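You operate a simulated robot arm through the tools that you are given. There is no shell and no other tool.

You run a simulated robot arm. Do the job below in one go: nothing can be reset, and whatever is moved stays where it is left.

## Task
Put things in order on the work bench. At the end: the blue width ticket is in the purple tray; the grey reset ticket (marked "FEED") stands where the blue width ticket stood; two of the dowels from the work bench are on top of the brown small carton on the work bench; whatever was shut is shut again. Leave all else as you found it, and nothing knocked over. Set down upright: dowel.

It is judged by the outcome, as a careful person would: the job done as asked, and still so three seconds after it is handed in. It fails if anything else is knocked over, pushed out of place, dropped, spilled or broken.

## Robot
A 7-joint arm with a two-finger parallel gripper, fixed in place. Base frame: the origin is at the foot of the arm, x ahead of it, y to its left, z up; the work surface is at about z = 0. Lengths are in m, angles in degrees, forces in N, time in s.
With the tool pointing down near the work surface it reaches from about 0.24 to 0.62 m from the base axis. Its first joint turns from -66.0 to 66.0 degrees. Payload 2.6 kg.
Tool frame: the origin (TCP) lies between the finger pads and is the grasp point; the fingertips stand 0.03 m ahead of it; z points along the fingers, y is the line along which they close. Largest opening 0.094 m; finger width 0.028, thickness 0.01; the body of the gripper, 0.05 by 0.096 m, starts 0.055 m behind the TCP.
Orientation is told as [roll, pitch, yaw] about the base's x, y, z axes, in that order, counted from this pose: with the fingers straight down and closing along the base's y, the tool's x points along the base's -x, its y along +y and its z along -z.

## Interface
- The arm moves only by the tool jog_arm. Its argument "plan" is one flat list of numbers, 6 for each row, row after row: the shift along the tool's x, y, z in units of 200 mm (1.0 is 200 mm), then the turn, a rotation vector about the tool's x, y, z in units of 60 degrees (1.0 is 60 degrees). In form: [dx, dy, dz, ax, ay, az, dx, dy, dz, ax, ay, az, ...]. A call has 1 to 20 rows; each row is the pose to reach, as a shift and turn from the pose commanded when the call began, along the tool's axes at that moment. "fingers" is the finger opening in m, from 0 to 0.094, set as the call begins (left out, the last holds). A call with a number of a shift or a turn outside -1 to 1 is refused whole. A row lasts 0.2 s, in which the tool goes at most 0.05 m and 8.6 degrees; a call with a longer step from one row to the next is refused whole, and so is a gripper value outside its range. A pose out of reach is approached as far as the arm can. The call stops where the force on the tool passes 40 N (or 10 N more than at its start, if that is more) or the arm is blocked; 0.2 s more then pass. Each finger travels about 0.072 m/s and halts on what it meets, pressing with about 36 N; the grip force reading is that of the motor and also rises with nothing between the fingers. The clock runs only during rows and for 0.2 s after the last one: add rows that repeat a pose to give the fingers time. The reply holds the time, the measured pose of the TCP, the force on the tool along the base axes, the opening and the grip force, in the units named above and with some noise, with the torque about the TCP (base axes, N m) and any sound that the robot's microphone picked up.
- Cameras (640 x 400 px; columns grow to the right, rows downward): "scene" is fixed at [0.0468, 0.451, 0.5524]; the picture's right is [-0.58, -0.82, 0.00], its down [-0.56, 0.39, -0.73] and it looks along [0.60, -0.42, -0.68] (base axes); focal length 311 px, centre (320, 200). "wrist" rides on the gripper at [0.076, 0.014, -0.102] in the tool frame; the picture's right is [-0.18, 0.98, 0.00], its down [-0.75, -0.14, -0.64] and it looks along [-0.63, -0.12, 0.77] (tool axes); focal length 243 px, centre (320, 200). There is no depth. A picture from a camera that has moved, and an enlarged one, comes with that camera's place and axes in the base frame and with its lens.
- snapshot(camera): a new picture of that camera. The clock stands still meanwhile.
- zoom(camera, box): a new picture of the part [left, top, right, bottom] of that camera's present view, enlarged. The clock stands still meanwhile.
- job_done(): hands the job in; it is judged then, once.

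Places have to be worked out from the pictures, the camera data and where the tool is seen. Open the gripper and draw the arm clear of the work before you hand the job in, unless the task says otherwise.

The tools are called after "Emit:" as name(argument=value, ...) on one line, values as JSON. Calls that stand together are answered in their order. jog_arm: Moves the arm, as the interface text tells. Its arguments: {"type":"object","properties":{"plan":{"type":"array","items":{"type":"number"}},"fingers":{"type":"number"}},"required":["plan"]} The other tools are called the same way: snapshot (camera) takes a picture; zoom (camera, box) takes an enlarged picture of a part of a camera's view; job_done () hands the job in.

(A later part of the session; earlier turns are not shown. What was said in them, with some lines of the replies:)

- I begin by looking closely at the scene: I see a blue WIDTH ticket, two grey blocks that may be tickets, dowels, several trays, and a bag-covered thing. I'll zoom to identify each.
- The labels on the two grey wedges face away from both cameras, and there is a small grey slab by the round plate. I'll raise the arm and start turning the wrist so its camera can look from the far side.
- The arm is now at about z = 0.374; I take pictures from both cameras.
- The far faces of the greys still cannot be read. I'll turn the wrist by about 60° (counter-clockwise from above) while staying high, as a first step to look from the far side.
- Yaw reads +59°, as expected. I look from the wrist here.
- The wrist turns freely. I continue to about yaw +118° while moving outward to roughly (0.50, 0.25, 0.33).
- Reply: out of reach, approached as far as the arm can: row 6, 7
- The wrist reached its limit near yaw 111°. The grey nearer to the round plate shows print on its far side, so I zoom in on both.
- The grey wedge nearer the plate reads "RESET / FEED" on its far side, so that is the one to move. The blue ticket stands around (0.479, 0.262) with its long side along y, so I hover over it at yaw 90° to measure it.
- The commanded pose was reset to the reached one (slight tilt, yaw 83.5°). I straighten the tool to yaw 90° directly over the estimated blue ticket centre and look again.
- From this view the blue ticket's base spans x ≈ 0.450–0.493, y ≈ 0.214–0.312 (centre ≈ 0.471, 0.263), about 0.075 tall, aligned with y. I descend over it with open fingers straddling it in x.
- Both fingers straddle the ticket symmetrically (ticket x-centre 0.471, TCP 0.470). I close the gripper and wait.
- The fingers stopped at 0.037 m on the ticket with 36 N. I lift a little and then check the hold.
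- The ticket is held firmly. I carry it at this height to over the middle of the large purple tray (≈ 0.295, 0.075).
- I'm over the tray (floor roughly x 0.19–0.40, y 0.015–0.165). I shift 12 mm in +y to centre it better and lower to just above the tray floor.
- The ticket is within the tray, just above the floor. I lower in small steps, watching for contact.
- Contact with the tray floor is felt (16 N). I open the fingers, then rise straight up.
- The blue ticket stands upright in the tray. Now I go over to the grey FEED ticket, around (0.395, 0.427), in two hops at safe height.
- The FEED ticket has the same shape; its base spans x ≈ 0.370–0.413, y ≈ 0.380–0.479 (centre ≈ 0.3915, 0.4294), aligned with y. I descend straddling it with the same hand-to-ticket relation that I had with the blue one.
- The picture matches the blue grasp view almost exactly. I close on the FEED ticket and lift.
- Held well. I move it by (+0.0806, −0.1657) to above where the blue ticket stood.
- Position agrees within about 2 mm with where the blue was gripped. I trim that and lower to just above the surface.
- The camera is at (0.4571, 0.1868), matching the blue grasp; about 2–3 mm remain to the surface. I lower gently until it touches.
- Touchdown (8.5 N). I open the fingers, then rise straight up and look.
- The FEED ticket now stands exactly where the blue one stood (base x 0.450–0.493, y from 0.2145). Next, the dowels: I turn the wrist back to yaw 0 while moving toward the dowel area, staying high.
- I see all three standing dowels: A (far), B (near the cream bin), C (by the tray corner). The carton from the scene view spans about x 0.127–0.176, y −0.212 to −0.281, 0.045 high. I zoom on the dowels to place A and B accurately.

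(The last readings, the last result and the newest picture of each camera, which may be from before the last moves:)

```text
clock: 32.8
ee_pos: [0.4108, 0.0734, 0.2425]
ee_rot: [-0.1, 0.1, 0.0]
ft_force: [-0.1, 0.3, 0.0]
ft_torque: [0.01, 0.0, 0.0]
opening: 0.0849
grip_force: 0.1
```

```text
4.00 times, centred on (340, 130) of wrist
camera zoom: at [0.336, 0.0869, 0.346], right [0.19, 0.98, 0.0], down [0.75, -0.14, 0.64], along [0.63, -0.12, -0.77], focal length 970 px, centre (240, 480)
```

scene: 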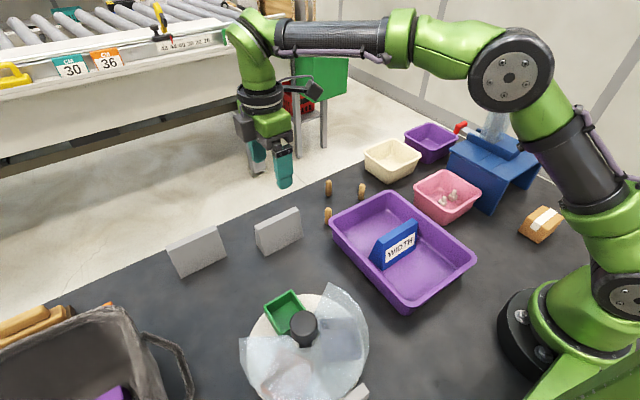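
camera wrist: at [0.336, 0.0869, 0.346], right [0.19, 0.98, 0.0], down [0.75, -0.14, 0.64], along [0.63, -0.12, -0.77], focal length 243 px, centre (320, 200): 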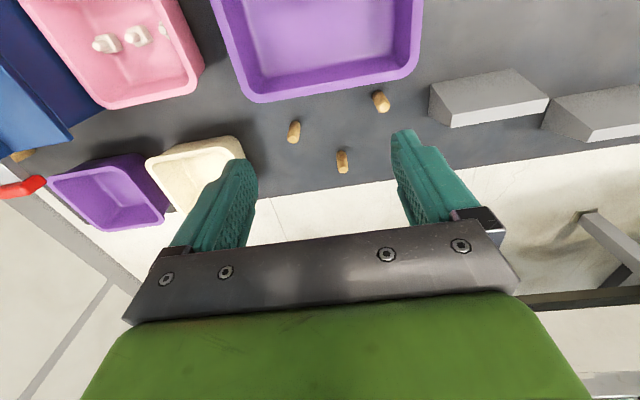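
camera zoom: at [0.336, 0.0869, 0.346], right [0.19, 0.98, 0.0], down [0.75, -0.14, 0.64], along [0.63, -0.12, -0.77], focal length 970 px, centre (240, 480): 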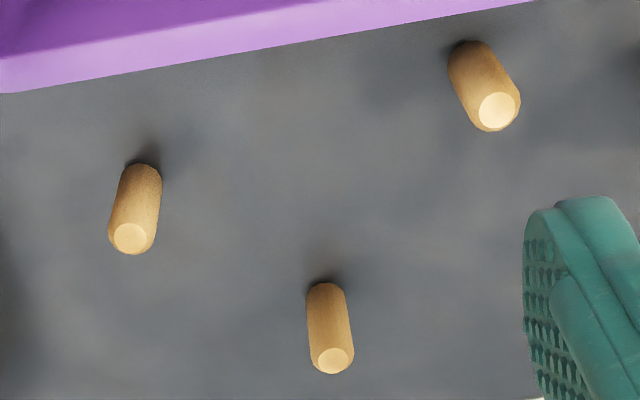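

Dowel A is at about (0.532, 0.084) and B at about (0.472, 0.024), both ≈ 16 mm thick and ≈ 50 mm tall. I move above A with a narrower opening and check alignment before going down.

Emit:
jog_arm(plan=[-0.15, 0.014, 0.1, 0, 0, 0, -0.32, 0.03, 0.25, 0, 0, 0, -0.48, 0.045, 0.4, 0, 0, 0, -0.6, 0.055, 0.52, 0, 0, 0, -0.6, 0.055, 0.6, 0, 0, 0, -0.6, 0.055, 0.6, 0, 0, 0], fingers=0.05)

Emit:
snapshot(camera="wrist")

Emit:
zoom(camera="wrist", box=[240, 40, 400, 180])

```text
clock: 34.2
ee_pos: [0.5304, 0.0826, 0.1218]
ee_rot: [0.0, 0.2, 0.0]
ft_force: [0.1, 0.9, -0.5]
ft_torque: [0.02, 0.03, 0.0]
opening: 0.05
grip_force: 0.0
```

```text
taken
camera wrist: at [0.4555, 0.0963, 0.2254], right [0.18, 0.98, 0.0], down [0.75, -0.14, 0.64], along [0.63, -0.12, -0.77], focal length 243 px, centre (320, 200)
```

wrist: 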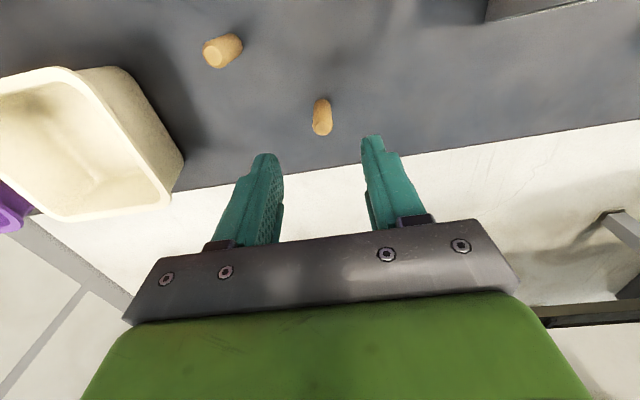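

```text
2.86 times, centred on (320, 110) of wrist
camera zoom: at [0.4555, 0.0963, 0.2254], right [0.18, 0.98, 0.0], down [0.75, -0.14, 0.64], along [0.63, -0.12, -0.77], focal length 693 px, centre (320, 457)
```

zoom: 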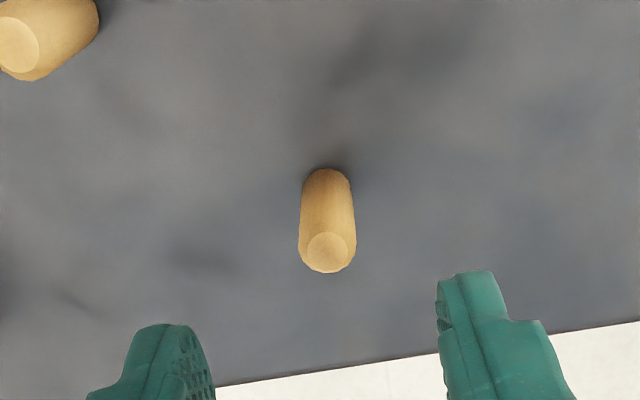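

Dowel A sits at about (0.5315, 0.0845), and the tool is within 2 mm. I go straight down to TCP z ≈ 0.04 and then close.

Emit:
jog_arm(plan=[0, 0.01, 0.1, 0, 0, 0, 0, 0.01, 0.22, 0, 0, 0, 0, 0.01, 0.33, 0, 0, 0, 0, 0.01, 0.39, 0, 0, 0, 0, 0.01, 0.412, 0, 0, 0, 0, 0.01, 0.412, 0, 0, 0])

Emit:
snapshot(camera="wrist")

```text
clock: 35.6
ee_pos: [0.5303, 0.0873, 0.0397]
ee_rot: [-0.1, 0.1, 0.0]
ft_force: [-0.6, 0.3, 0.2]
ft_torque: [-0.02, 0.02, -0.03]
opening: 0.05
grip_force: 0.0
```

```text
taken
camera wrist: at [0.455, 0.0991, 0.143], right [0.18, 0.98, 0.0], down [0.76, -0.14, 0.64], along [0.63, -0.12, -0.77], focal length 243 px, centre (320, 200)
```

wrist: 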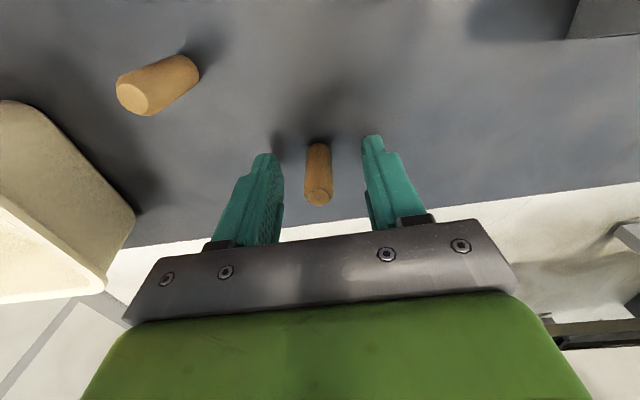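

The dowel is centred between the fingers. I close, then lift.

Emit:
jog_arm(plan=[0, 0, 0, 0, 0, 0, 0, 0, 0, 0, 0, 0, 0, 0, 0, 0, 0, 0, 0, 0, 0, 0, 0, 0], fingers=0)

Emit:
jog_arm(plan=[0, 0, -0.05, 0, 0, 0, 0, 0, -0.15, 0, 0, 0, 0, 0, -0.35, 0, 0, 0, 0, 0, -0.55, 0, 0, 0, 0, 0, -0.75, 0, 0, 0, 0, 0, -0.95, 0, 0, 0])

Emit:
snapshot(camera="wrist")

Emit:
snapshot(camera="scene")

```text
clock: 36.6
ee_pos: [0.5298, 0.0865, 0.0418]
ee_rot: [0.0, 0.1, 0.0]
ft_force: [0.0, 0.7, 0.3]
ft_torque: [-0.02, -0.01, -0.01]
opening: 0.0137
grip_force: 36.2
```

```text
clock: 38.0
ee_pos: [0.5291, 0.086, 0.23]
ee_rot: [0.0, 0.2, 0.1]
ft_force: [0.5, -0.6, -0.6]
ft_torque: [-0.01, -0.01, -0.02]
opening: 0.0139
grip_force: 35.8
```

```text
taken
camera wrist: at [0.4549, 0.1009, 0.333], right [0.18, 0.98, 0.0], down [0.76, -0.14, 0.64], along [0.63, -0.12, -0.77], focal length 243 px, centre (320, 200)
```

wrist: 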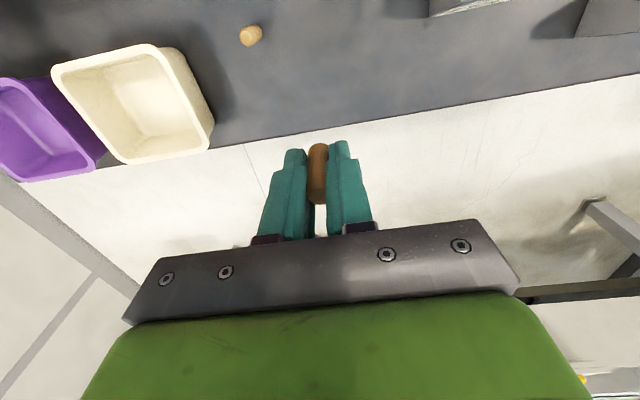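

```text
taken
```

scene: 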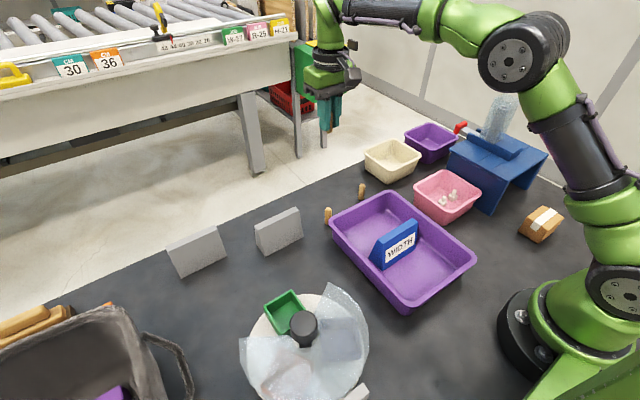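

Dowel A is held upright (bottom ≈ 41 mm below the TCP). I carry it high and inward over the tray, then toward the carton, staying well away from the tall tube on the blue bridge.

Emit:
jog_arm(plan=[0.15, -0.02, -0.05, 0, 0, 0, 0.35, -0.05, -0.1, 0, 0, 0, 0.58, -0.09, -0.1, 0, 0, 0, 0.8, -0.12, -0.1, 0, 0, 0, 1.0, -0.15, -0.1, 0, 0, 0])

Emit:
jog_arm(plan=[0.04, -0.08, 0, 0, 0, 0.14, 0.1, -0.2, 0, 0, 0, 0.28, 0.16, -0.34, 0, 0, 0, 0.42, 0.23, -0.48, 0, 0, 0, 0.56, 0.3, -0.62, 0, 0, 0, 0.7, 0.36, -0.75, 0, 0, 0, 0.84, 0.405, -0.835, 0, 0, 0, 0.98])

Emit:
snapshot(camera="scene")

Emit:
snapshot(camera="wrist")

```text
clock: 39.2
ee_pos: [0.3303, 0.0571, 0.2507]
ee_rot: [-0.2, 0.1, 0.0]
ft_force: [0.4, -0.2, 0.5]
ft_torque: [-0.01, 0.02, 0.0]
opening: 0.0136
grip_force: 35.8
```

```text
clock: 40.8
ee_pos: [0.2501, -0.1109, 0.2517]
ee_rot: [-0.2, -0.1, -58.9]
ft_force: [-0.2, 0.2, -0.7]
ft_torque: [0.01, 0.01, 0.0]
opening: 0.0134
grip_force: 36.1
```

```text
taken
```

scene: 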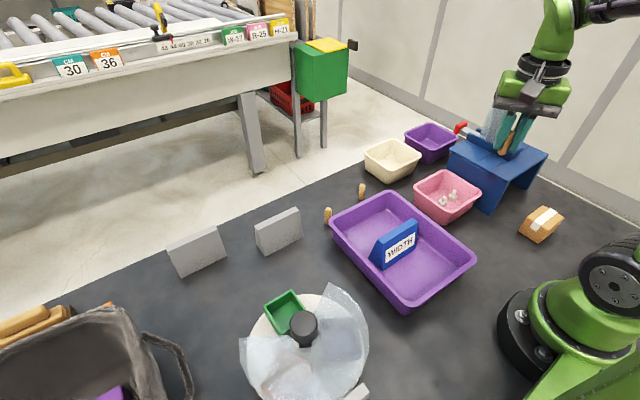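

```text
taken
camera wrist: at [0.2248, -0.0393, 0.3536], right [0.94, 0.35, 0.0], down [0.27, -0.72, 0.64], along [0.22, -0.6, -0.77], focal length 243 px, centre (320, 200)
```

wrist: 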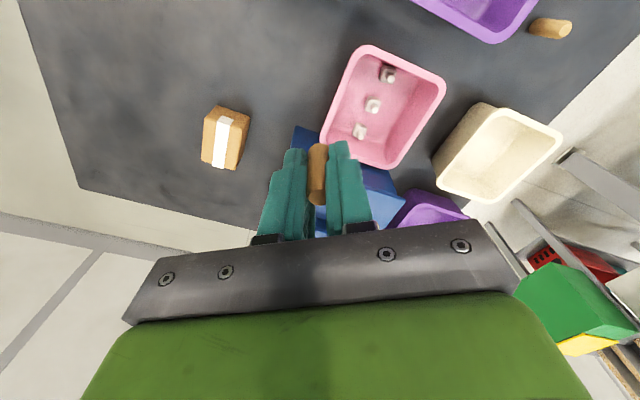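

The carton is visible at left in the wrist view; I zoom to measure it.

Emit:
zoom(camera="wrist", box=[170, 80, 290, 190])

Emit:
zoom(camera="scene", box=[420, 40, 640, 260])

```text
3.64 times, centred on (230, 135) of wrist
camera zoom: at [0.2248, -0.0393, 0.3536], right [0.94, 0.35, 0.0], down [0.27, -0.72, 0.64], along [0.22, -0.6, -0.77], focal length 882 px, centre (647, 436)
```

zoom: 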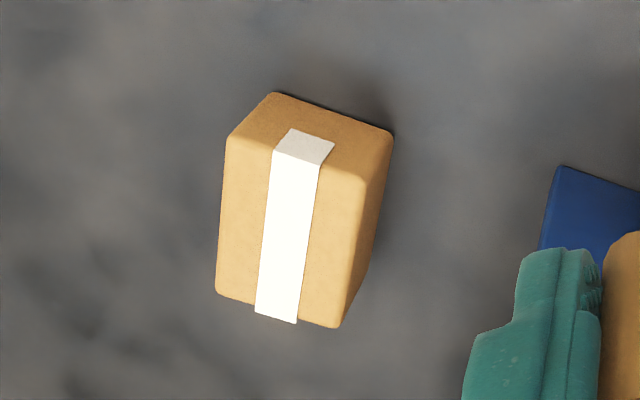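

```text
1.82 times, centred on (530, 150) of scene
camera zoom: at [0.0468, 0.451, 0.5524], right [-0.58, -0.82, 0.0], down [-0.56, 0.39, -0.73], along [0.6, -0.42, -0.68], focal length 566 px, centre (-62, 291)
```

zoom: 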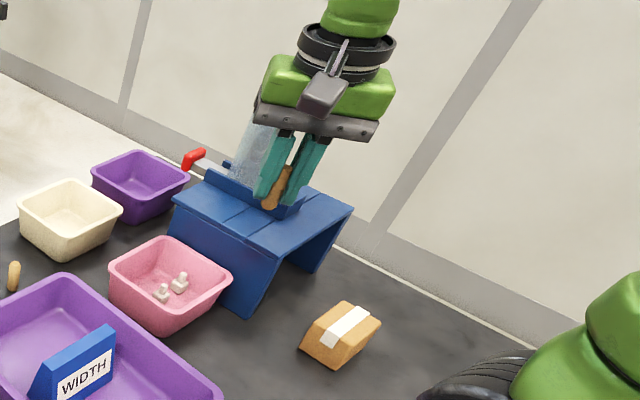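

Carton top: x 0.1265–0.1755, y −0.203 to −0.271, height ≈ 0.046, with the tape strip centred at x ≈ 0.1515. I'll put the dowels on the centre line at y ≈ −0.2535 and −0.2205. I turn to yaw −90° and hover over the first spot.

Emit:
jog_arm(plan=[-0.05, -0.11, 0, 0, 0, 0.09, -0.12, -0.26, 0, 0, 0, 0.18, -0.19, -0.42, 0, 0, 0, 0.27, -0.26, -0.58, 0.05, 0, 0, 0.37, -0.32, -0.72, 0.15, 0, 0, 0.46, -0.352, -0.796, 0.25, 0, 0, 0.518, -0.352, -0.796, 0.25, 0, 0, 0.518])

Emit:
snapshot(camera="wrist")

Emit:
snapshot(camera="scene")

```text
clock: 42.4
ee_pos: [0.1503, -0.2536, 0.2018]
ee_rot: [-0.1, -0.1, -89.9]
ft_force: [-0.3, 0.5, -0.5]
ft_torque: [-0.01, -0.03, 0.01]
opening: 0.0134
grip_force: 36.3
```

```text
taken
camera wrist: at [0.1656, -0.1795, 0.3041], right [0.98, -0.18, 0.0], down [-0.14, -0.75, 0.64], along [-0.12, -0.63, -0.77], focal length 243 px, centre (320, 200)
```

wrist: 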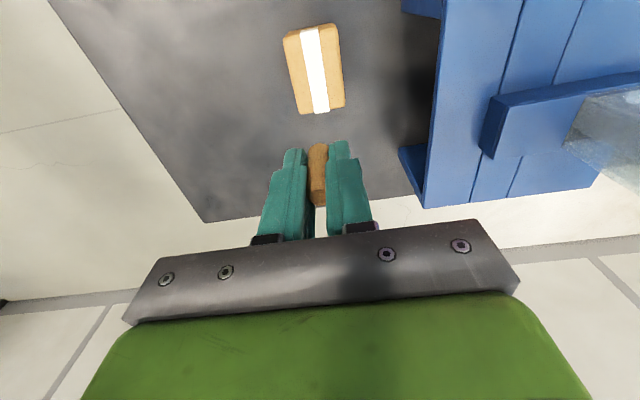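

```text
taken
```

scene: 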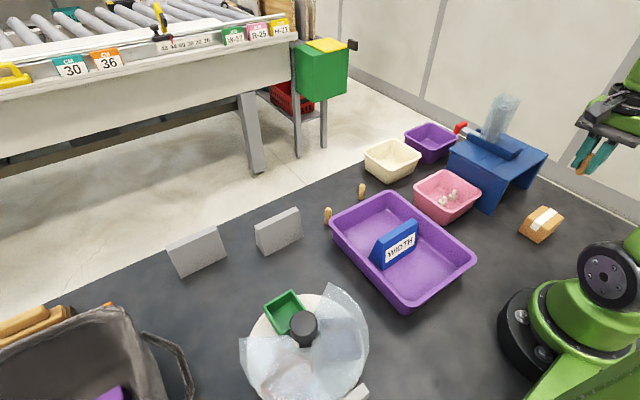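

Hovering over the carton's far half. I zoom to confirm the carton's position against the tool from here.

Emit:
zoom(camera="wrist", box=[260, 10, 380, 130])

```text
3.33 times, centred on (320, 70) of wrist
camera zoom: at [0.1656, -0.1795, 0.3041], right [0.98, -0.18, 0.0], down [-0.14, -0.75, 0.64], along [-0.12, -0.63, -0.77], focal length 809 px, centre (320, 633)
```

zoom: 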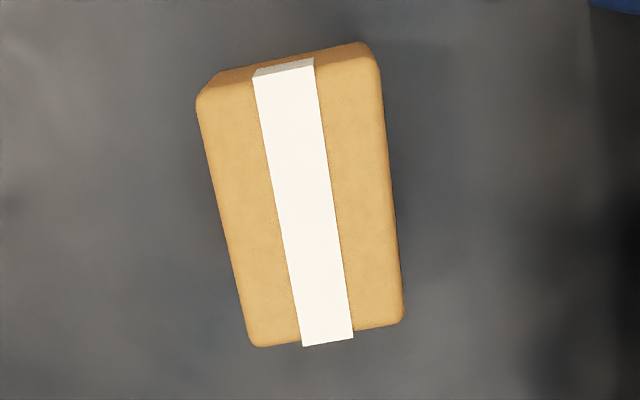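

The tool is at (0.151, −0.2545), over the tape's centre line. I descend to about 4 mm above expected contact.

Emit:
jog_arm(plan=[0.005, 0, 0.12, 0, 0, 0, 0.005, 0, 0.27, 0, 0, 0, 0.005, 0, 0.4, 0, 0, 0, 0.005, 0, 0.49, 0, 0, 0, 0.005, 0, 0.54, 0, 0, 0, 0.005, 0, 0.555, 0, 0, 0, 0.005, 0, 0.555, 0, 0, 0])

Emit:
snapshot(camera="wrist")

Emit:
zoom(camera="scene", box=[460, 140, 640, 280])

```text
clock: 44.0
ee_pos: [0.1487, -0.2527, 0.0904]
ee_rot: [0.0, 0.0, -90.0]
ft_force: [-0.1, -0.2, -0.8]
ft_torque: [-0.02, -0.03, -0.02]
opening: 0.0136
grip_force: 36.2
```

```text
taken
camera wrist: at [0.1647, -0.1771, 0.1935], right [0.98, -0.18, 0.0], down [-0.14, -0.75, 0.64], along [-0.12, -0.63, -0.77], focal length 243 px, centre (320, 200)
```

wrist: 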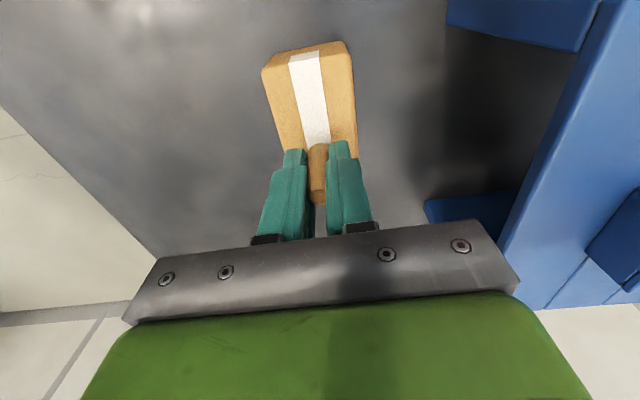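

```text
2.86 times, centred on (550, 210) of scene
camera zoom: at [0.0468, 0.451, 0.5524], right [-0.58, -0.82, 0.0], down [-0.56, 0.39, -0.73], along [0.6, -0.42, -0.68], focal length 890 px, centre (-337, 171)
```

zoom: 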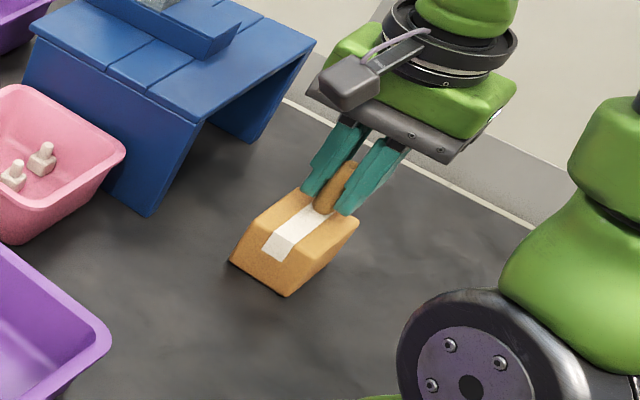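

The dowel is just above the tape near the far half of the carton. I creep down 2–3 mm and watch the force.

Emit:
jog_arm(plan=[0, 0, 0.005, 0, 0, 0, 0, 0, 0.01, 0, 0, 0, 0, 0, 0.0125, 0, 0, 0])

```text
clock: 44.8
ee_pos: [0.1494, -0.2533, 0.09]
ee_rot: [0.0, -0.2, -89.9]
ft_force: [-4.4, 5.0, 28.6]
ft_torque: [0.19, 0.17, 0.0]
opening: 0.0133
grip_force: 36.2
```

Contact (29 N), so I back off about 1.2 mm to relieve the pressure before releasing.

Emit:
jog_arm(plan=[0, 0, -0.006, 0, 0, 0, 0, 0, -0.006, 0, 0, 0])

```text
clock: 45.4
ee_pos: [0.1513, -0.2537, 0.0894]
ee_rot: [-0.1, -0.2, -89.7]
ft_force: [1.2, -2.0, 13.9]
ft_torque: [-0.08, -0.07, -0.01]
opening: 0.0133
grip_force: 36.2
```

Emit:
jog_arm(plan=[0, 0, -0.004, 0, 0, 0, 0, 0, -0.004, 0, 0, 0])

```text
clock: 46.0
ee_pos: [0.1503, -0.2522, 0.0902]
ee_rot: [-0.2, 0.1, -89.9]
ft_force: [-0.1, -1.5, 3.2]
ft_torque: [-0.05, 0.01, 0.03]
opening: 0.0133
grip_force: 35.7
```

The force is down to about 3 N, with the dowel resting on the carton. I now open the fingers a little and wait, then look.

Emit:
jog_arm(plan=[0, 0, 0, 0, 0, 0, 0, 0, 0, 0, 0, 0, 0, 0, 0, 0, 0, 0], fingers=0.034)

Emit:
snapshot(camera="wrist")

Emit:
zoom(camera="scene", box=[500, 160, 600, 260])

```text
clock: 46.8
ee_pos: [0.1505, -0.2534, 0.0889]
ee_rot: [-0.2, -0.1, -90.0]
ft_force: [0.4, 0.2, 0.3]
ft_torque: [0.0, -0.03, -0.01]
opening: 0.0339
grip_force: 0.0
```

```text
taken
camera wrist: at [0.1652, -0.1775, 0.1928], right [0.98, -0.18, 0.0], down [-0.14, -0.75, 0.64], along [-0.12, -0.63, -0.77], focal length 243 px, centre (320, 200)
```

wrist: 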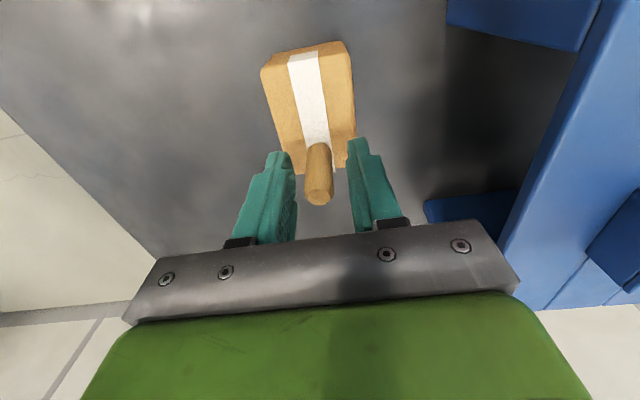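

```text
4.00 times, centred on (550, 210) of scene
camera zoom: at [0.0468, 0.451, 0.5524], right [-0.58, -0.82, 0.0], down [-0.56, 0.39, -0.73], along [0.6, -0.42, -0.68], focal length 1246 px, centre (-600, 160)
```

zoom: 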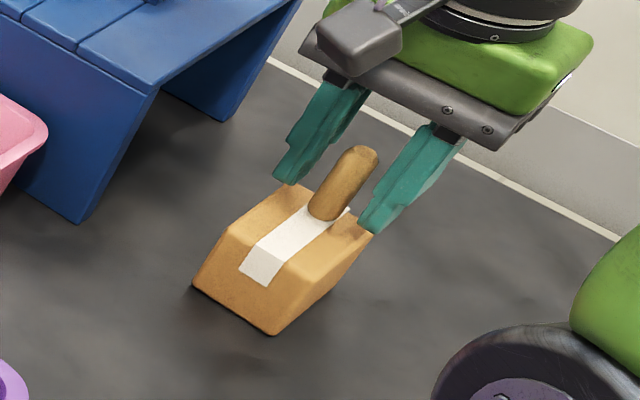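

Dowel A stands on its own on the carton, parallel to the fingers. I rise straight up.

Emit:
jog_arm(plan=[0, 0, -0.05, 0, 0, 0, 0, 0, -0.15, 0, 0, 0, 0, 0, -0.3, 0, 0, 0, 0, 0, -0.5, 0, 0, 0, 0, 0, -0.7, 0, 0, 0, 0, 0, -0.82, 0, 0, 0])

Emit:
snapshot(camera="wrist")

Emit:
zoom(camera="wrist", box=[260, 0, 380, 120])

Emit:
snapshot(camera="scene")

```text
clock: 48.2
ee_pos: [0.1516, -0.2519, 0.2553]
ee_rot: [-0.2, -0.1, -89.8]
ft_force: [0.4, -0.2, -0.1]
ft_torque: [-0.05, 0.0, 0.03]
opening: 0.0341
grip_force: 0.0
```

```text
taken
camera wrist: at [0.1655, -0.177, 0.3579], right [0.98, -0.18, 0.0], down [-0.14, -0.75, 0.64], along [-0.12, -0.63, -0.77], focal length 243 px, centre (320, 200)
```

wrist: 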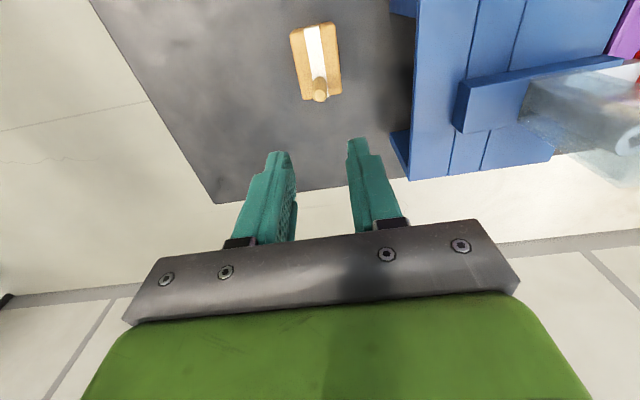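

```text
3.33 times, centred on (320, 60) of wrist
camera zoom: at [0.1655, -0.177, 0.3579], right [0.98, -0.18, 0.0], down [-0.14, -0.75, 0.64], along [-0.12, -0.63, -0.77], focal length 809 px, centre (320, 667)
```

zoom: 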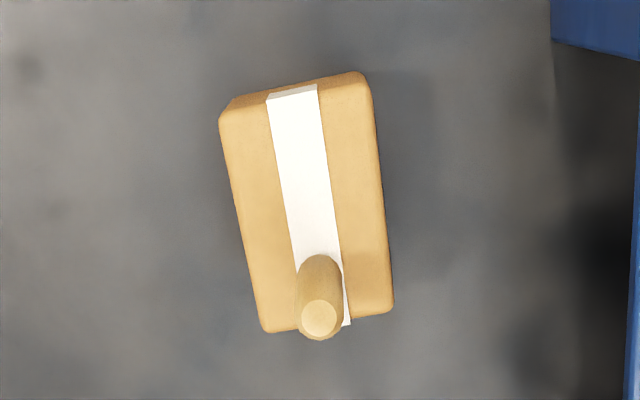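

```text
taken
```

scene: 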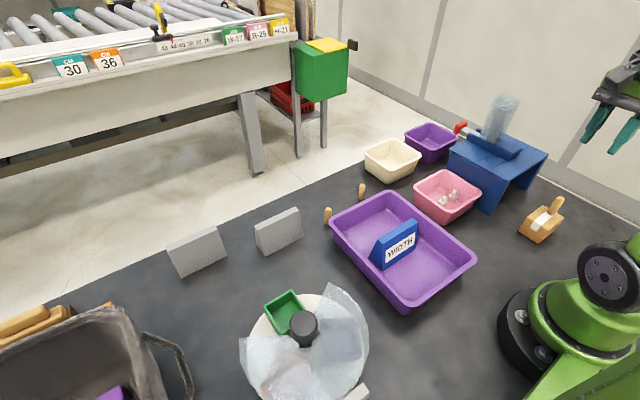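

Dowel A stands upright on the carton at about (0.151, −0.2545). I return by the same route for dowel B.

Emit:
jog_arm(plan=[0.08, 0.06, 0, 0, 0, -0.14, 0.18, 0.13, 0, 0, 0, -0.28, 0.3, 0.21, 0, 0, 0, -0.42, 0.41, 0.29, 0, 0, 0, -0.56, 0.52, 0.37, 0, 0, 0, -0.7, 0.62, 0.44, 0, 0, 0, -0.84, 0.7, 0.5, 0, 0, 0, -0.98])

Emit:
jog_arm(plan=[-0.04, 0.12, 0, 0, 0, -0.09, -0.1, 0.3, 0, 0, 0, -0.18, -0.17, 0.5, 0, 0, 0, -0.27, -0.24, 0.7, 0, 0, 0, -0.37, -0.3, 0.88, 0, 0, 0, -0.46, -0.335, 0.995, 0, 0, 0, -0.517, -0.335, 0.995, 0, 0, 0, -0.517])

Emit:
snapshot(camera="wrist")

```text
clock: 49.8
ee_pos: [0.2504, -0.1118, 0.2541]
ee_rot: [-0.1, 0.0, -30.9]
ft_force: [-0.6, -0.5, -0.1]
ft_torque: [0.01, 0.03, 0.0]
opening: 0.0339
grip_force: 0.1
```

```text
clock: 51.4
ee_pos: [0.4085, 0.024, 0.2539]
ee_rot: [-0.1, 0.0, 0.0]
ft_force: [-0.3, -0.8, -0.2]
ft_torque: [-0.01, 0.0, 0.01]
opening: 0.0338
grip_force: 0.0
```

```text
taken
camera wrist: at [0.3349, 0.0366, 0.3564], right [0.18, 0.98, 0.0], down [0.76, -0.14, 0.64], along [0.63, -0.12, -0.77], focal length 243 px, centre (320, 200)
```

wrist: 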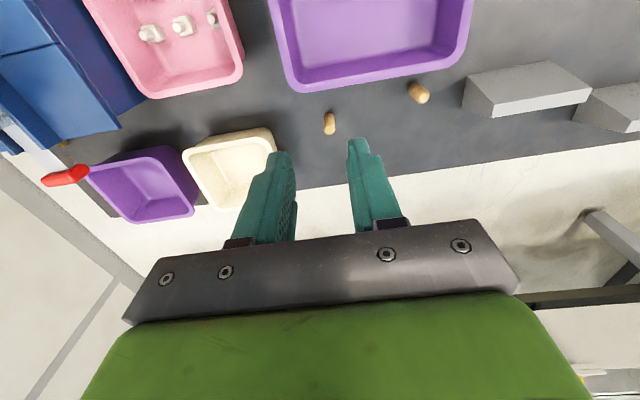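

Dowel B is visible ahead. I move over it to z ≈ 0.122 with a 50 mm opening.

Emit:
jog_arm(plan=[-0.1, 0.002, 0.1, 0, 0, 0, -0.2, 0.004, 0.25, 0, 0, 0, -0.305, 0.006, 0.42, 0, 0, 0, -0.305, 0.006, 0.56, 0, 0, 0, -0.305, 0.006, 0.66, 0, 0, 0, -0.305, 0.006, 0.66, 0, 0, 0], fingers=0.05)

Emit:
zoom(camera="wrist", box=[240, 40, 400, 180])

Emit:
snapshot(camera="scene")

```text
clock: 52.8
ee_pos: [0.4715, 0.024, 0.122]
ee_rot: [-0.1, 0.1, -0.1]
ft_force: [0.0, 1.1, -0.1]
ft_torque: [0.01, 0.02, 0.0]
opening: 0.0502
grip_force: 0.0
```

```text
2.86 times, centred on (320, 110) of wrist
camera zoom: at [0.3957, 0.0379, 0.2241], right [0.19, 0.98, 0.0], down [0.75, -0.14, 0.64], along [0.63, -0.12, -0.77], focal length 693 px, centre (320, 457)
```

zoom: 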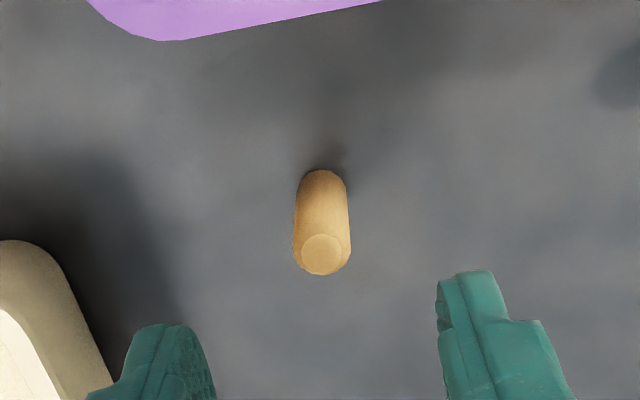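

```text
taken
```

scene: 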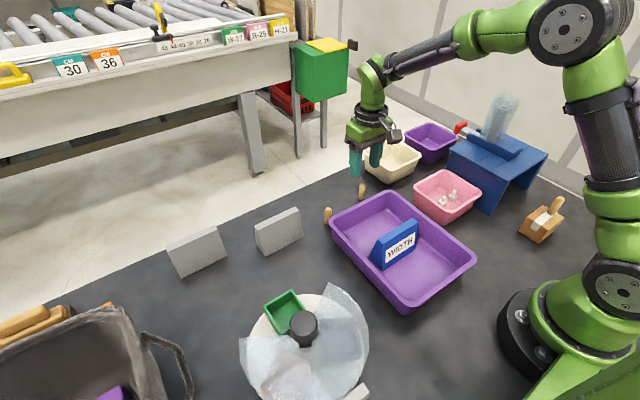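

Dowel B sits right below the tool, about (0.471, 0.024). I go down, keeping clear of the cream bin (≈ 30 mm away).

Emit:
jog_arm(plan=[0, 0, 0.1, 0, 0, 0, 0, 0, 0.22, 0, 0, 0, 0, 0, 0.33, 0, 0, 0, 0, 0, 0.385, 0, 0, 0, 0, 0, 0.405, 0, 0, 0, 0, 0, 0.405, 0, 0, 0])

Emit:
snapshot(camera="wrist")

```text
clock: 54.2
ee_pos: [0.4701, 0.0246, 0.0399]
ee_rot: [0.0, 0.1, -0.1]
ft_force: [0.1, -1.1, -0.4]
ft_torque: [-0.02, 0.02, -0.02]
opening: 0.0499
grip_force: 0.0
```

```text
taken
camera wrist: at [0.3956, 0.0384, 0.1431], right [0.19, 0.98, 0.0], down [0.76, -0.14, 0.64], along [0.63, -0.12, -0.77], focal length 243 px, centre (320, 200)
```

wrist: 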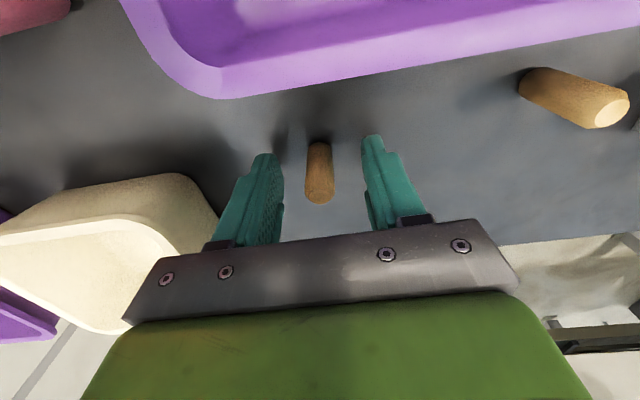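

Dowel B is centred between the fingers. I close and lift.

Emit:
jog_arm(plan=[0, 0, 0, 0, 0, 0, 0, 0, 0, 0, 0, 0, 0, 0, 0, 0, 0, 0, 0, 0, 0, 0, 0, 0], fingers=0)

Emit:
jog_arm(plan=[0, 0, -0.05, 0, 0, 0, 0, 0, -0.15, 0, 0, 0, 0, 0, -0.35, 0, 0, 0, 0, 0, -0.55, 0, 0, 0, 0, 0, -0.75, 0, 0, 0, 0, 0, -0.98, 0, 0, 0])

Emit:
snapshot(camera="wrist")

```text
clock: 55.2
ee_pos: [0.4712, 0.0252, 0.0386]
ee_rot: [-0.2, 0.1, 0.1]
ft_force: [1.1, 0.1, 0.0]
ft_torque: [-0.04, 0.01, 0.01]
opening: 0.0131
grip_force: 36.1
```

```text
clock: 56.6
ee_pos: [0.4696, 0.0246, 0.2362]
ee_rot: [-0.2, 0.1, 0.1]
ft_force: [-0.2, -0.6, -0.4]
ft_torque: [0.03, -0.03, 0.01]
opening: 0.0132
grip_force: 35.9
```

```text
taken
camera wrist: at [0.3955, 0.038, 0.3399], right [0.18, 0.98, 0.0], down [0.76, -0.14, 0.64], along [0.63, -0.12, -0.77], focal length 243 px, centre (320, 200)
```

wrist: 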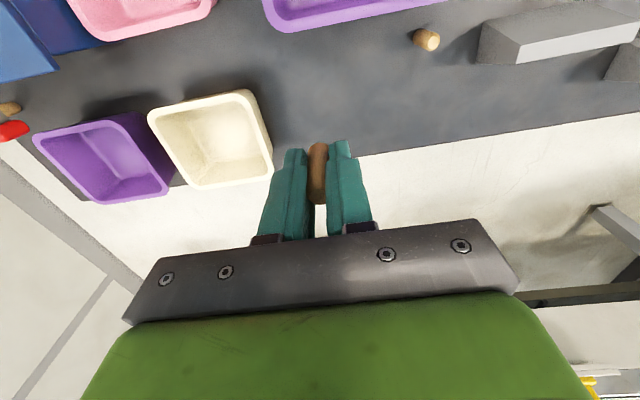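

Dowel B is held. I carry it by the same route as before to above the near half of the carton.

Emit:
jog_arm(plan=[0.12, 0, -0.04, 0, 0, 0, 0.3, 0, -0.085, 0, 0, 0, 0.5, 0, -0.085, 0, 0, 0, 0.66, 0, -0.085, 0, 0, 0, 0.75, 0, -0.085, 0, 0, 0])

Emit:
jog_arm(plan=[0.03, -0.06, 0, 0, 0, 0.14, 0.08, -0.15, 0, 0, 0, 0.28, 0.14, -0.26, 0, 0, 0, 0.42, 0.2, -0.38, 0, 0, 0, 0.56, 0.26, -0.49, 0, 0, 0, 0.7, 0.32, -0.6, 0, 0, 0, 0.84, 0.3575, -0.67, 0, 0, 0, 0.98])

Emit:
jog_arm(plan=[-0.03, -0.1, 0, 0, 0, 0.09, -0.07, -0.23, 0, 0, 0, 0.18, -0.12, -0.38, 0, 0, 0, 0.27, -0.16, -0.52, 0, 0, 0, 0.37, -0.2, -0.64, 0.05, 0, 0, 0.46, -0.219, -0.707, 0.15, 0, 0, 0.518, -0.219, -0.707, 0.15, 0, 0, 0.518])

Emit:
snapshot(camera="wrist")

Emit:
zoom(camera="wrist", box=[260, 10, 380, 130])

```text
clock: 57.8
ee_pos: [0.3217, 0.0263, 0.2534]
ee_rot: [-0.1, 0.1, -0.1]
ft_force: [-0.7, 0.3, -0.3]
ft_torque: [0.01, -0.02, 0.03]
opening: 0.0136
grip_force: 36.5
```

```text
clock: 59.4
ee_pos: [0.2486, -0.1102, 0.2523]
ee_rot: [-0.2, 0.0, -59.0]
ft_force: [-0.1, -0.4, 0.9]
ft_torque: [0.0, 0.02, 0.06]
opening: 0.0133
grip_force: 36.3
```

```text
clock: 61.0
ee_pos: [0.1508, -0.2191, 0.2244]
ee_rot: [-0.1, 0.0, -90.0]
ft_force: [0.4, -0.4, 0.5]
ft_torque: [0.0, -0.02, 0.01]
opening: 0.0136
grip_force: 35.7
```

```text
taken
camera wrist: at [0.1655, -0.1447, 0.3272], right [0.98, -0.18, 0.0], down [-0.14, -0.75, 0.64], along [-0.12, -0.63, -0.77], focal length 243 px, centre (320, 200)
```

wrist: 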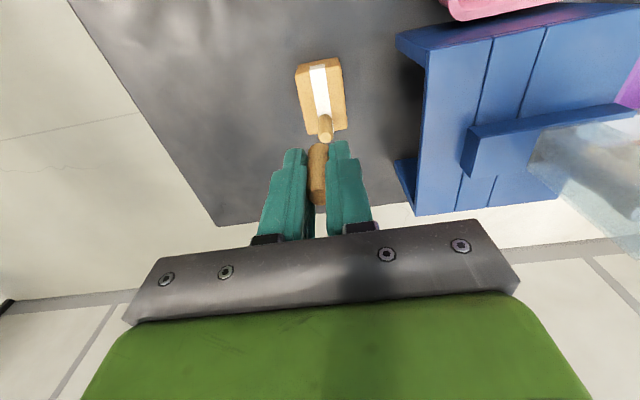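

```text
3.33 times, centred on (320, 70) of wrist
camera zoom: at [0.1655, -0.1447, 0.3272], right [0.98, -0.18, 0.0], down [-0.14, -0.75, 0.64], along [-0.12, -0.63, -0.77], focal length 809 px, centre (320, 633)
```

zoom: 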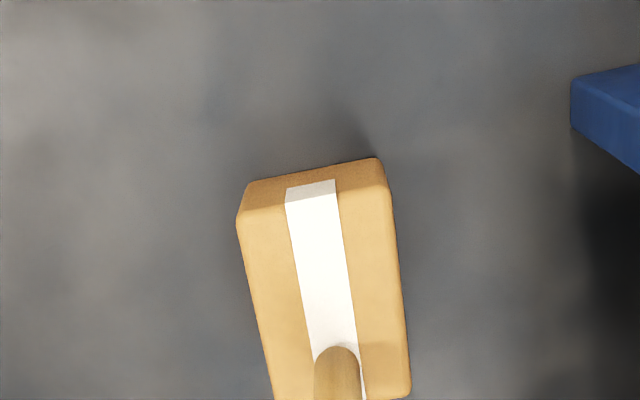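

The carton has not moved, dowel A stands at y ≈ −0.255, and the tool is over (0.1515, −0.2207), leaving about 13 mm between my fingers and dowel A. I descend to just above contact.

Emit:
jog_arm(plan=[0, 0, 0.12, 0, 0, 0, 0, 0, 0.27, 0, 0, 0, 0, 0, 0.42, 0, 0, 0, 0, 0, 0.54, 0, 0, 0, 0, 0, 0.62, 0, 0, 0, 0, 0, 0.65, 0, 0, 0, 0, 0, 0.65, 0, 0, 0])

Emit:
snapshot(camera="wrist")

Emit:
zoom(camera="scene", box=[500, 160, 600, 260])

```text
clock: 62.6
ee_pos: [0.151, -0.2204, 0.0946]
ee_rot: [-0.1, 0.1, -89.9]
ft_force: [-0.4, -0.3, 1.3]
ft_torque: [0.01, -0.01, -0.02]
opening: 0.0135
grip_force: 36.0
```

```text
taken
camera wrist: at [0.1654, -0.1449, 0.1967], right [0.98, -0.18, 0.0], down [-0.14, -0.75, 0.64], along [-0.12, -0.63, -0.77], focal length 243 px, centre (320, 200)
```

wrist: 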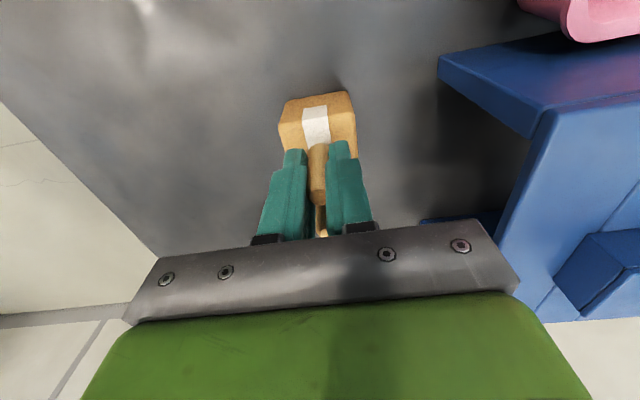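

```text
4.00 times, centred on (550, 210) of scene
camera zoom: at [0.0468, 0.451, 0.5524], right [-0.58, -0.82, 0.0], down [-0.56, 0.39, -0.73], along [0.6, -0.42, -0.68], focal length 1246 px, centre (-600, 160)
```

zoom: 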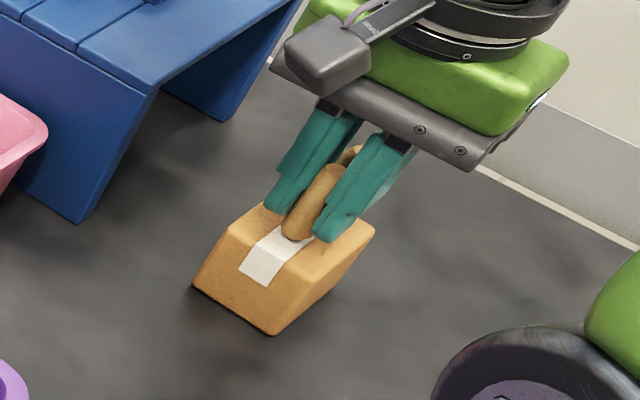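

The dowel is a few millimetres above the carton top. I creep down 3 mm first.

Emit:
jog_arm(plan=[0, 0, 0.005, 0, 0, 0, 0, 0, 0.01, 0, 0, 0, 0, 0, 0.015, 0, 0, 0, 0, 0, 0.015, 0, 0, 0])

```text
clock: 63.6
ee_pos: [0.1509, -0.2185, 0.0902]
ee_rot: [-0.1, -0.1, -90.0]
ft_force: [1.4, 0.5, -0.3]
ft_torque: [0.0, -0.03, 0.04]
opening: 0.0133
grip_force: 35.6
```

No contact yet; I creep another 1 mm.

Emit:
jog_arm(plan=[0, 0, 0.0025, 0, 0, 0, 0, 0, 0.005, 0, 0, 0, 0, 0, 0.005, 0, 0, 0])

```text
clock: 64.4
ee_pos: [0.1501, -0.2195, 0.091]
ee_rot: [-0.1, -0.1, -89.9]
ft_force: [-0.9, 0.6, -0.3]
ft_torque: [0.02, -0.01, 0.03]
opening: 0.0135
grip_force: 36.0
```

Still free; another 1 mm.

Emit:
jog_arm(plan=[0, 0, 0.0025, 0, 0, 0, 0, 0, 0.005, 0, 0, 0, 0, 0, 0.005, 0, 0, 0])

```text
clock: 65.2
ee_pos: [0.1518, -0.2208, 0.0896]
ee_rot: [0.0, -0.2, -89.9]
ft_force: [-1.6, 1.7, 17.5]
ft_torque: [0.1, 0.12, -0.02]
opening: 0.0134
grip_force: 36.2
```

Contact (17.5 N). I back off about 1 mm to rest lightly.

Emit:
jog_arm(plan=[0, 0, -0.004, 0, 0, 0, 0, 0, -0.004, 0, 0, 0])

```text
clock: 65.8
ee_pos: [0.1511, -0.2194, 0.0908]
ee_rot: [-0.1, 0.0, -89.8]
ft_force: [1.4, -1.3, 6.4]
ft_torque: [-0.07, -0.05, 0.01]
opening: 0.0133
grip_force: 36.4
```

A light 6 N contact remains. I open the fingers slightly and look.

Emit:
jog_arm(plan=[0, 0, -0.001, 0, 0, 0, 0, 0, -0.001, 0, 0, 0, 0, 0, -0.001, 0, 0, 0], fingers=0.034)

Emit:
snapshot(camera="wrist")

Emit:
zoom(camera="scene", box=[500, 160, 600, 260])

```text
clock: 66.6
ee_pos: [0.1503, -0.2196, 0.0895]
ee_rot: [-0.1, -0.1, -89.8]
ft_force: [0.4, 0.3, -0.3]
ft_torque: [-0.03, 0.0, 0.05]
opening: 0.0342
grip_force: 0.1
```

```text
taken
camera wrist: at [0.166, -0.1447, 0.1929], right [0.98, -0.18, 0.0], down [-0.14, -0.75, 0.64], along [-0.12, -0.63, -0.77], focal length 243 px, centre (320, 200)
```

wrist: 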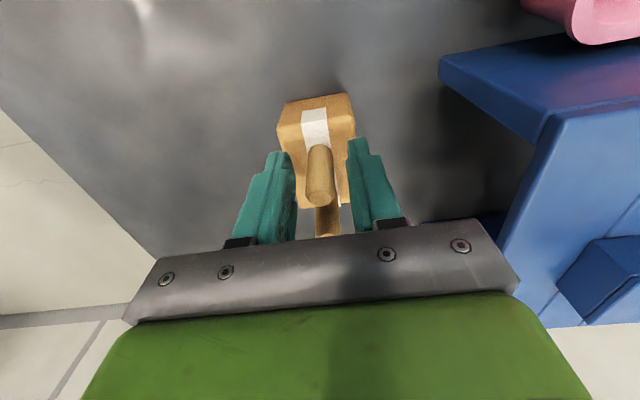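

```text
4.00 times, centred on (550, 210) of scene
camera zoom: at [0.0468, 0.451, 0.5524], right [-0.58, -0.82, 0.0], down [-0.56, 0.39, -0.73], along [0.6, -0.42, -0.68], focal length 1246 px, centre (-600, 160)
```

zoom: 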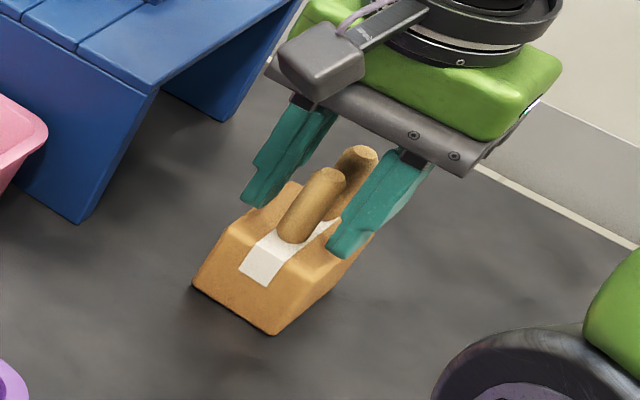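

Both dowels stand upright on the carton and the fingers are clear of them. I rise straight up.

Emit:
jog_arm(plan=[0, 0, -0.05, 0, 0, 0, 0, 0, -0.15, 0, 0, 0, 0, 0, -0.3, 0, 0, 0, 0, 0, -0.5, 0, 0, 0, 0, 0, -0.7, 0, 0, 0, 0, 0, -0.82, 0, 0, 0])

Emit:
jog_arm(plan=[0.08, 0.06, 0, 0, 0, -0.14, 0.18, 0.13, 0, 0, 0, -0.28, 0.3, 0.21, 0, 0, 0, -0.42, 0.41, 0.29, 0, 0, 0, -0.56, 0.52, 0.37, 0, 0, 0, -0.7, 0.62, 0.44, 0, 0, 0, -0.84, 0.7, 0.5, 0, 0, 0, -0.98])

Emit:
snapshot(camera="scene")

Emit:
snapshot(camera="wrist")

```text
clock: 68.0
ee_pos: [0.15, -0.221, 0.2541]
ee_rot: [-0.2, -0.1, -89.9]
ft_force: [0.4, 0.0, 0.5]
ft_torque: [0.0, -0.01, 0.03]
opening: 0.0342
grip_force: 0.2
```

```text
clock: 69.6
ee_pos: [0.2516, -0.0785, 0.2536]
ee_rot: [-0.1, 0.1, -31.1]
ft_force: [-0.9, 0.1, 0.9]
ft_torque: [0.03, 0.01, 0.01]
opening: 0.034
grip_force: 0.1
```

```text
taken
```

scene: 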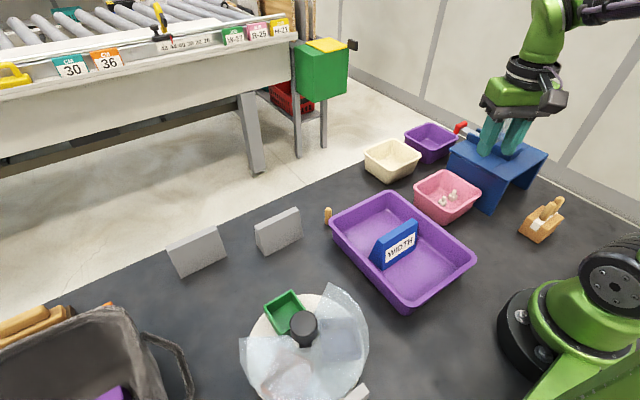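

```text
taken
camera wrist: at [0.1944, -0.0283, 0.356], right [0.66, 0.75, 0.0], down [0.57, -0.51, 0.64], along [0.48, -0.43, -0.77], focal length 243 px, centre (320, 200)
```

wrist: 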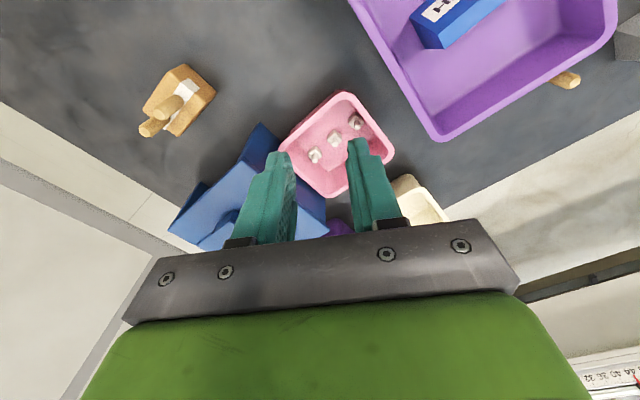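

Everything looks right: both dowels stand on the carton, the FEED ticket is at the blue's old place, the blue is in the tray, and the third dowel is untouched. I open the gripper fully and draw the arm up and clear.

Emit:
jog_arm(plan=[0, 0.1, -0.1, 0, 0, -0.1, 0.01, 0.28, -0.2, 0, 0, -0.2, 0.02, 0.46, -0.3, 0, 0, -0.3, 0.03, 0.64, -0.4, 0, 0, -0.4, 0.04, 0.8, -0.5, 0, 0, -0.5, 0.04, 0.85, -0.5, 0, 0, -0.517, 0.04, 0.85, -0.5, 0, 0, -0.517], fingers=0.094)

Emit:
snapshot(camera="scene")

Emit:
zoom(camera="scene", box=[480, 160, 600, 260])

Emit:
zoom(camera="scene", box=[150, 170, 490, 340])

```text
clock: 71.2
ee_pos: [0.3329, 0.0695, 0.3532]
ee_rot: [-0.1, 0.1, -0.1]
ft_force: [-0.3, -0.2, 0.6]
ft_torque: [0.0, 0.01, 0.0]
opening: 0.094
grip_force: 0.0
```

```text
taken
```

scene: 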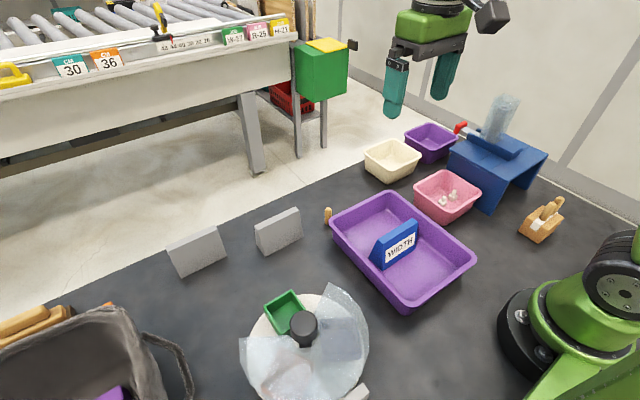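

```text
4.00 times, centred on (540, 210) of scene
camera zoom: at [0.0468, 0.451, 0.5524], right [-0.58, -0.82, 0.0], down [-0.56, 0.39, -0.73], along [0.6, -0.42, -0.68], focal length 1246 px, centre (-560, 160)
```

zoom: 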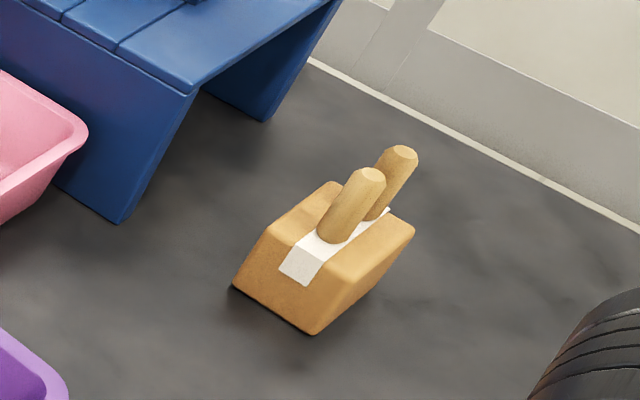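

```text
1.88 times, centred on (320, 255) of scene
camera zoom: at [0.0468, 0.451, 0.5524], right [-0.58, -0.82, 0.0], down [-0.56, 0.39, -0.73], along [0.6, -0.42, -0.68], focal length 586 px, centre (320, 96)
```

zoom: 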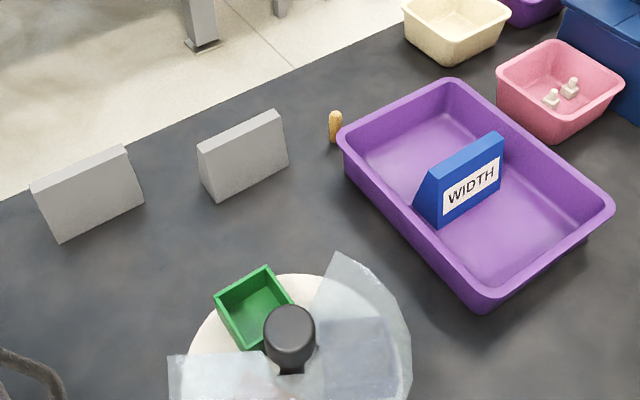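

The final pictures show the blue width ticket in the purple tray, the grey FEED ticket in its old spot, and two dowels upright on the carton. Everything else is where it was, I opened nothing that would need shutting again, and the arm is clear with the gripper open. I hand the job in.

Emit:
job_done()

```text
The job is handed in.
```

The work bench is in order as you asked, and the job has been handed in. I checked these points in the last pictures before handing in:

- **Blue width ticket:** it stands upright in the large purple tray. There is also a small purple bin on the bench; I took the larger, shallow one to be the tray.
- **Grey reset ticket ("FEED"):** it stands where the blue ticket stood. Its measured base matches the old spot to within about a millimetre, and it faces the same way as before.
- **Dowels:** two stand upright on top of the brown small carton. The third dowel on the bench was not touched.
- **Everything else:** nothing was knocked over or moved. I opened nothing, so there was nothing to shut again.

The gripper is open and the arm is drawn up clear of the work.
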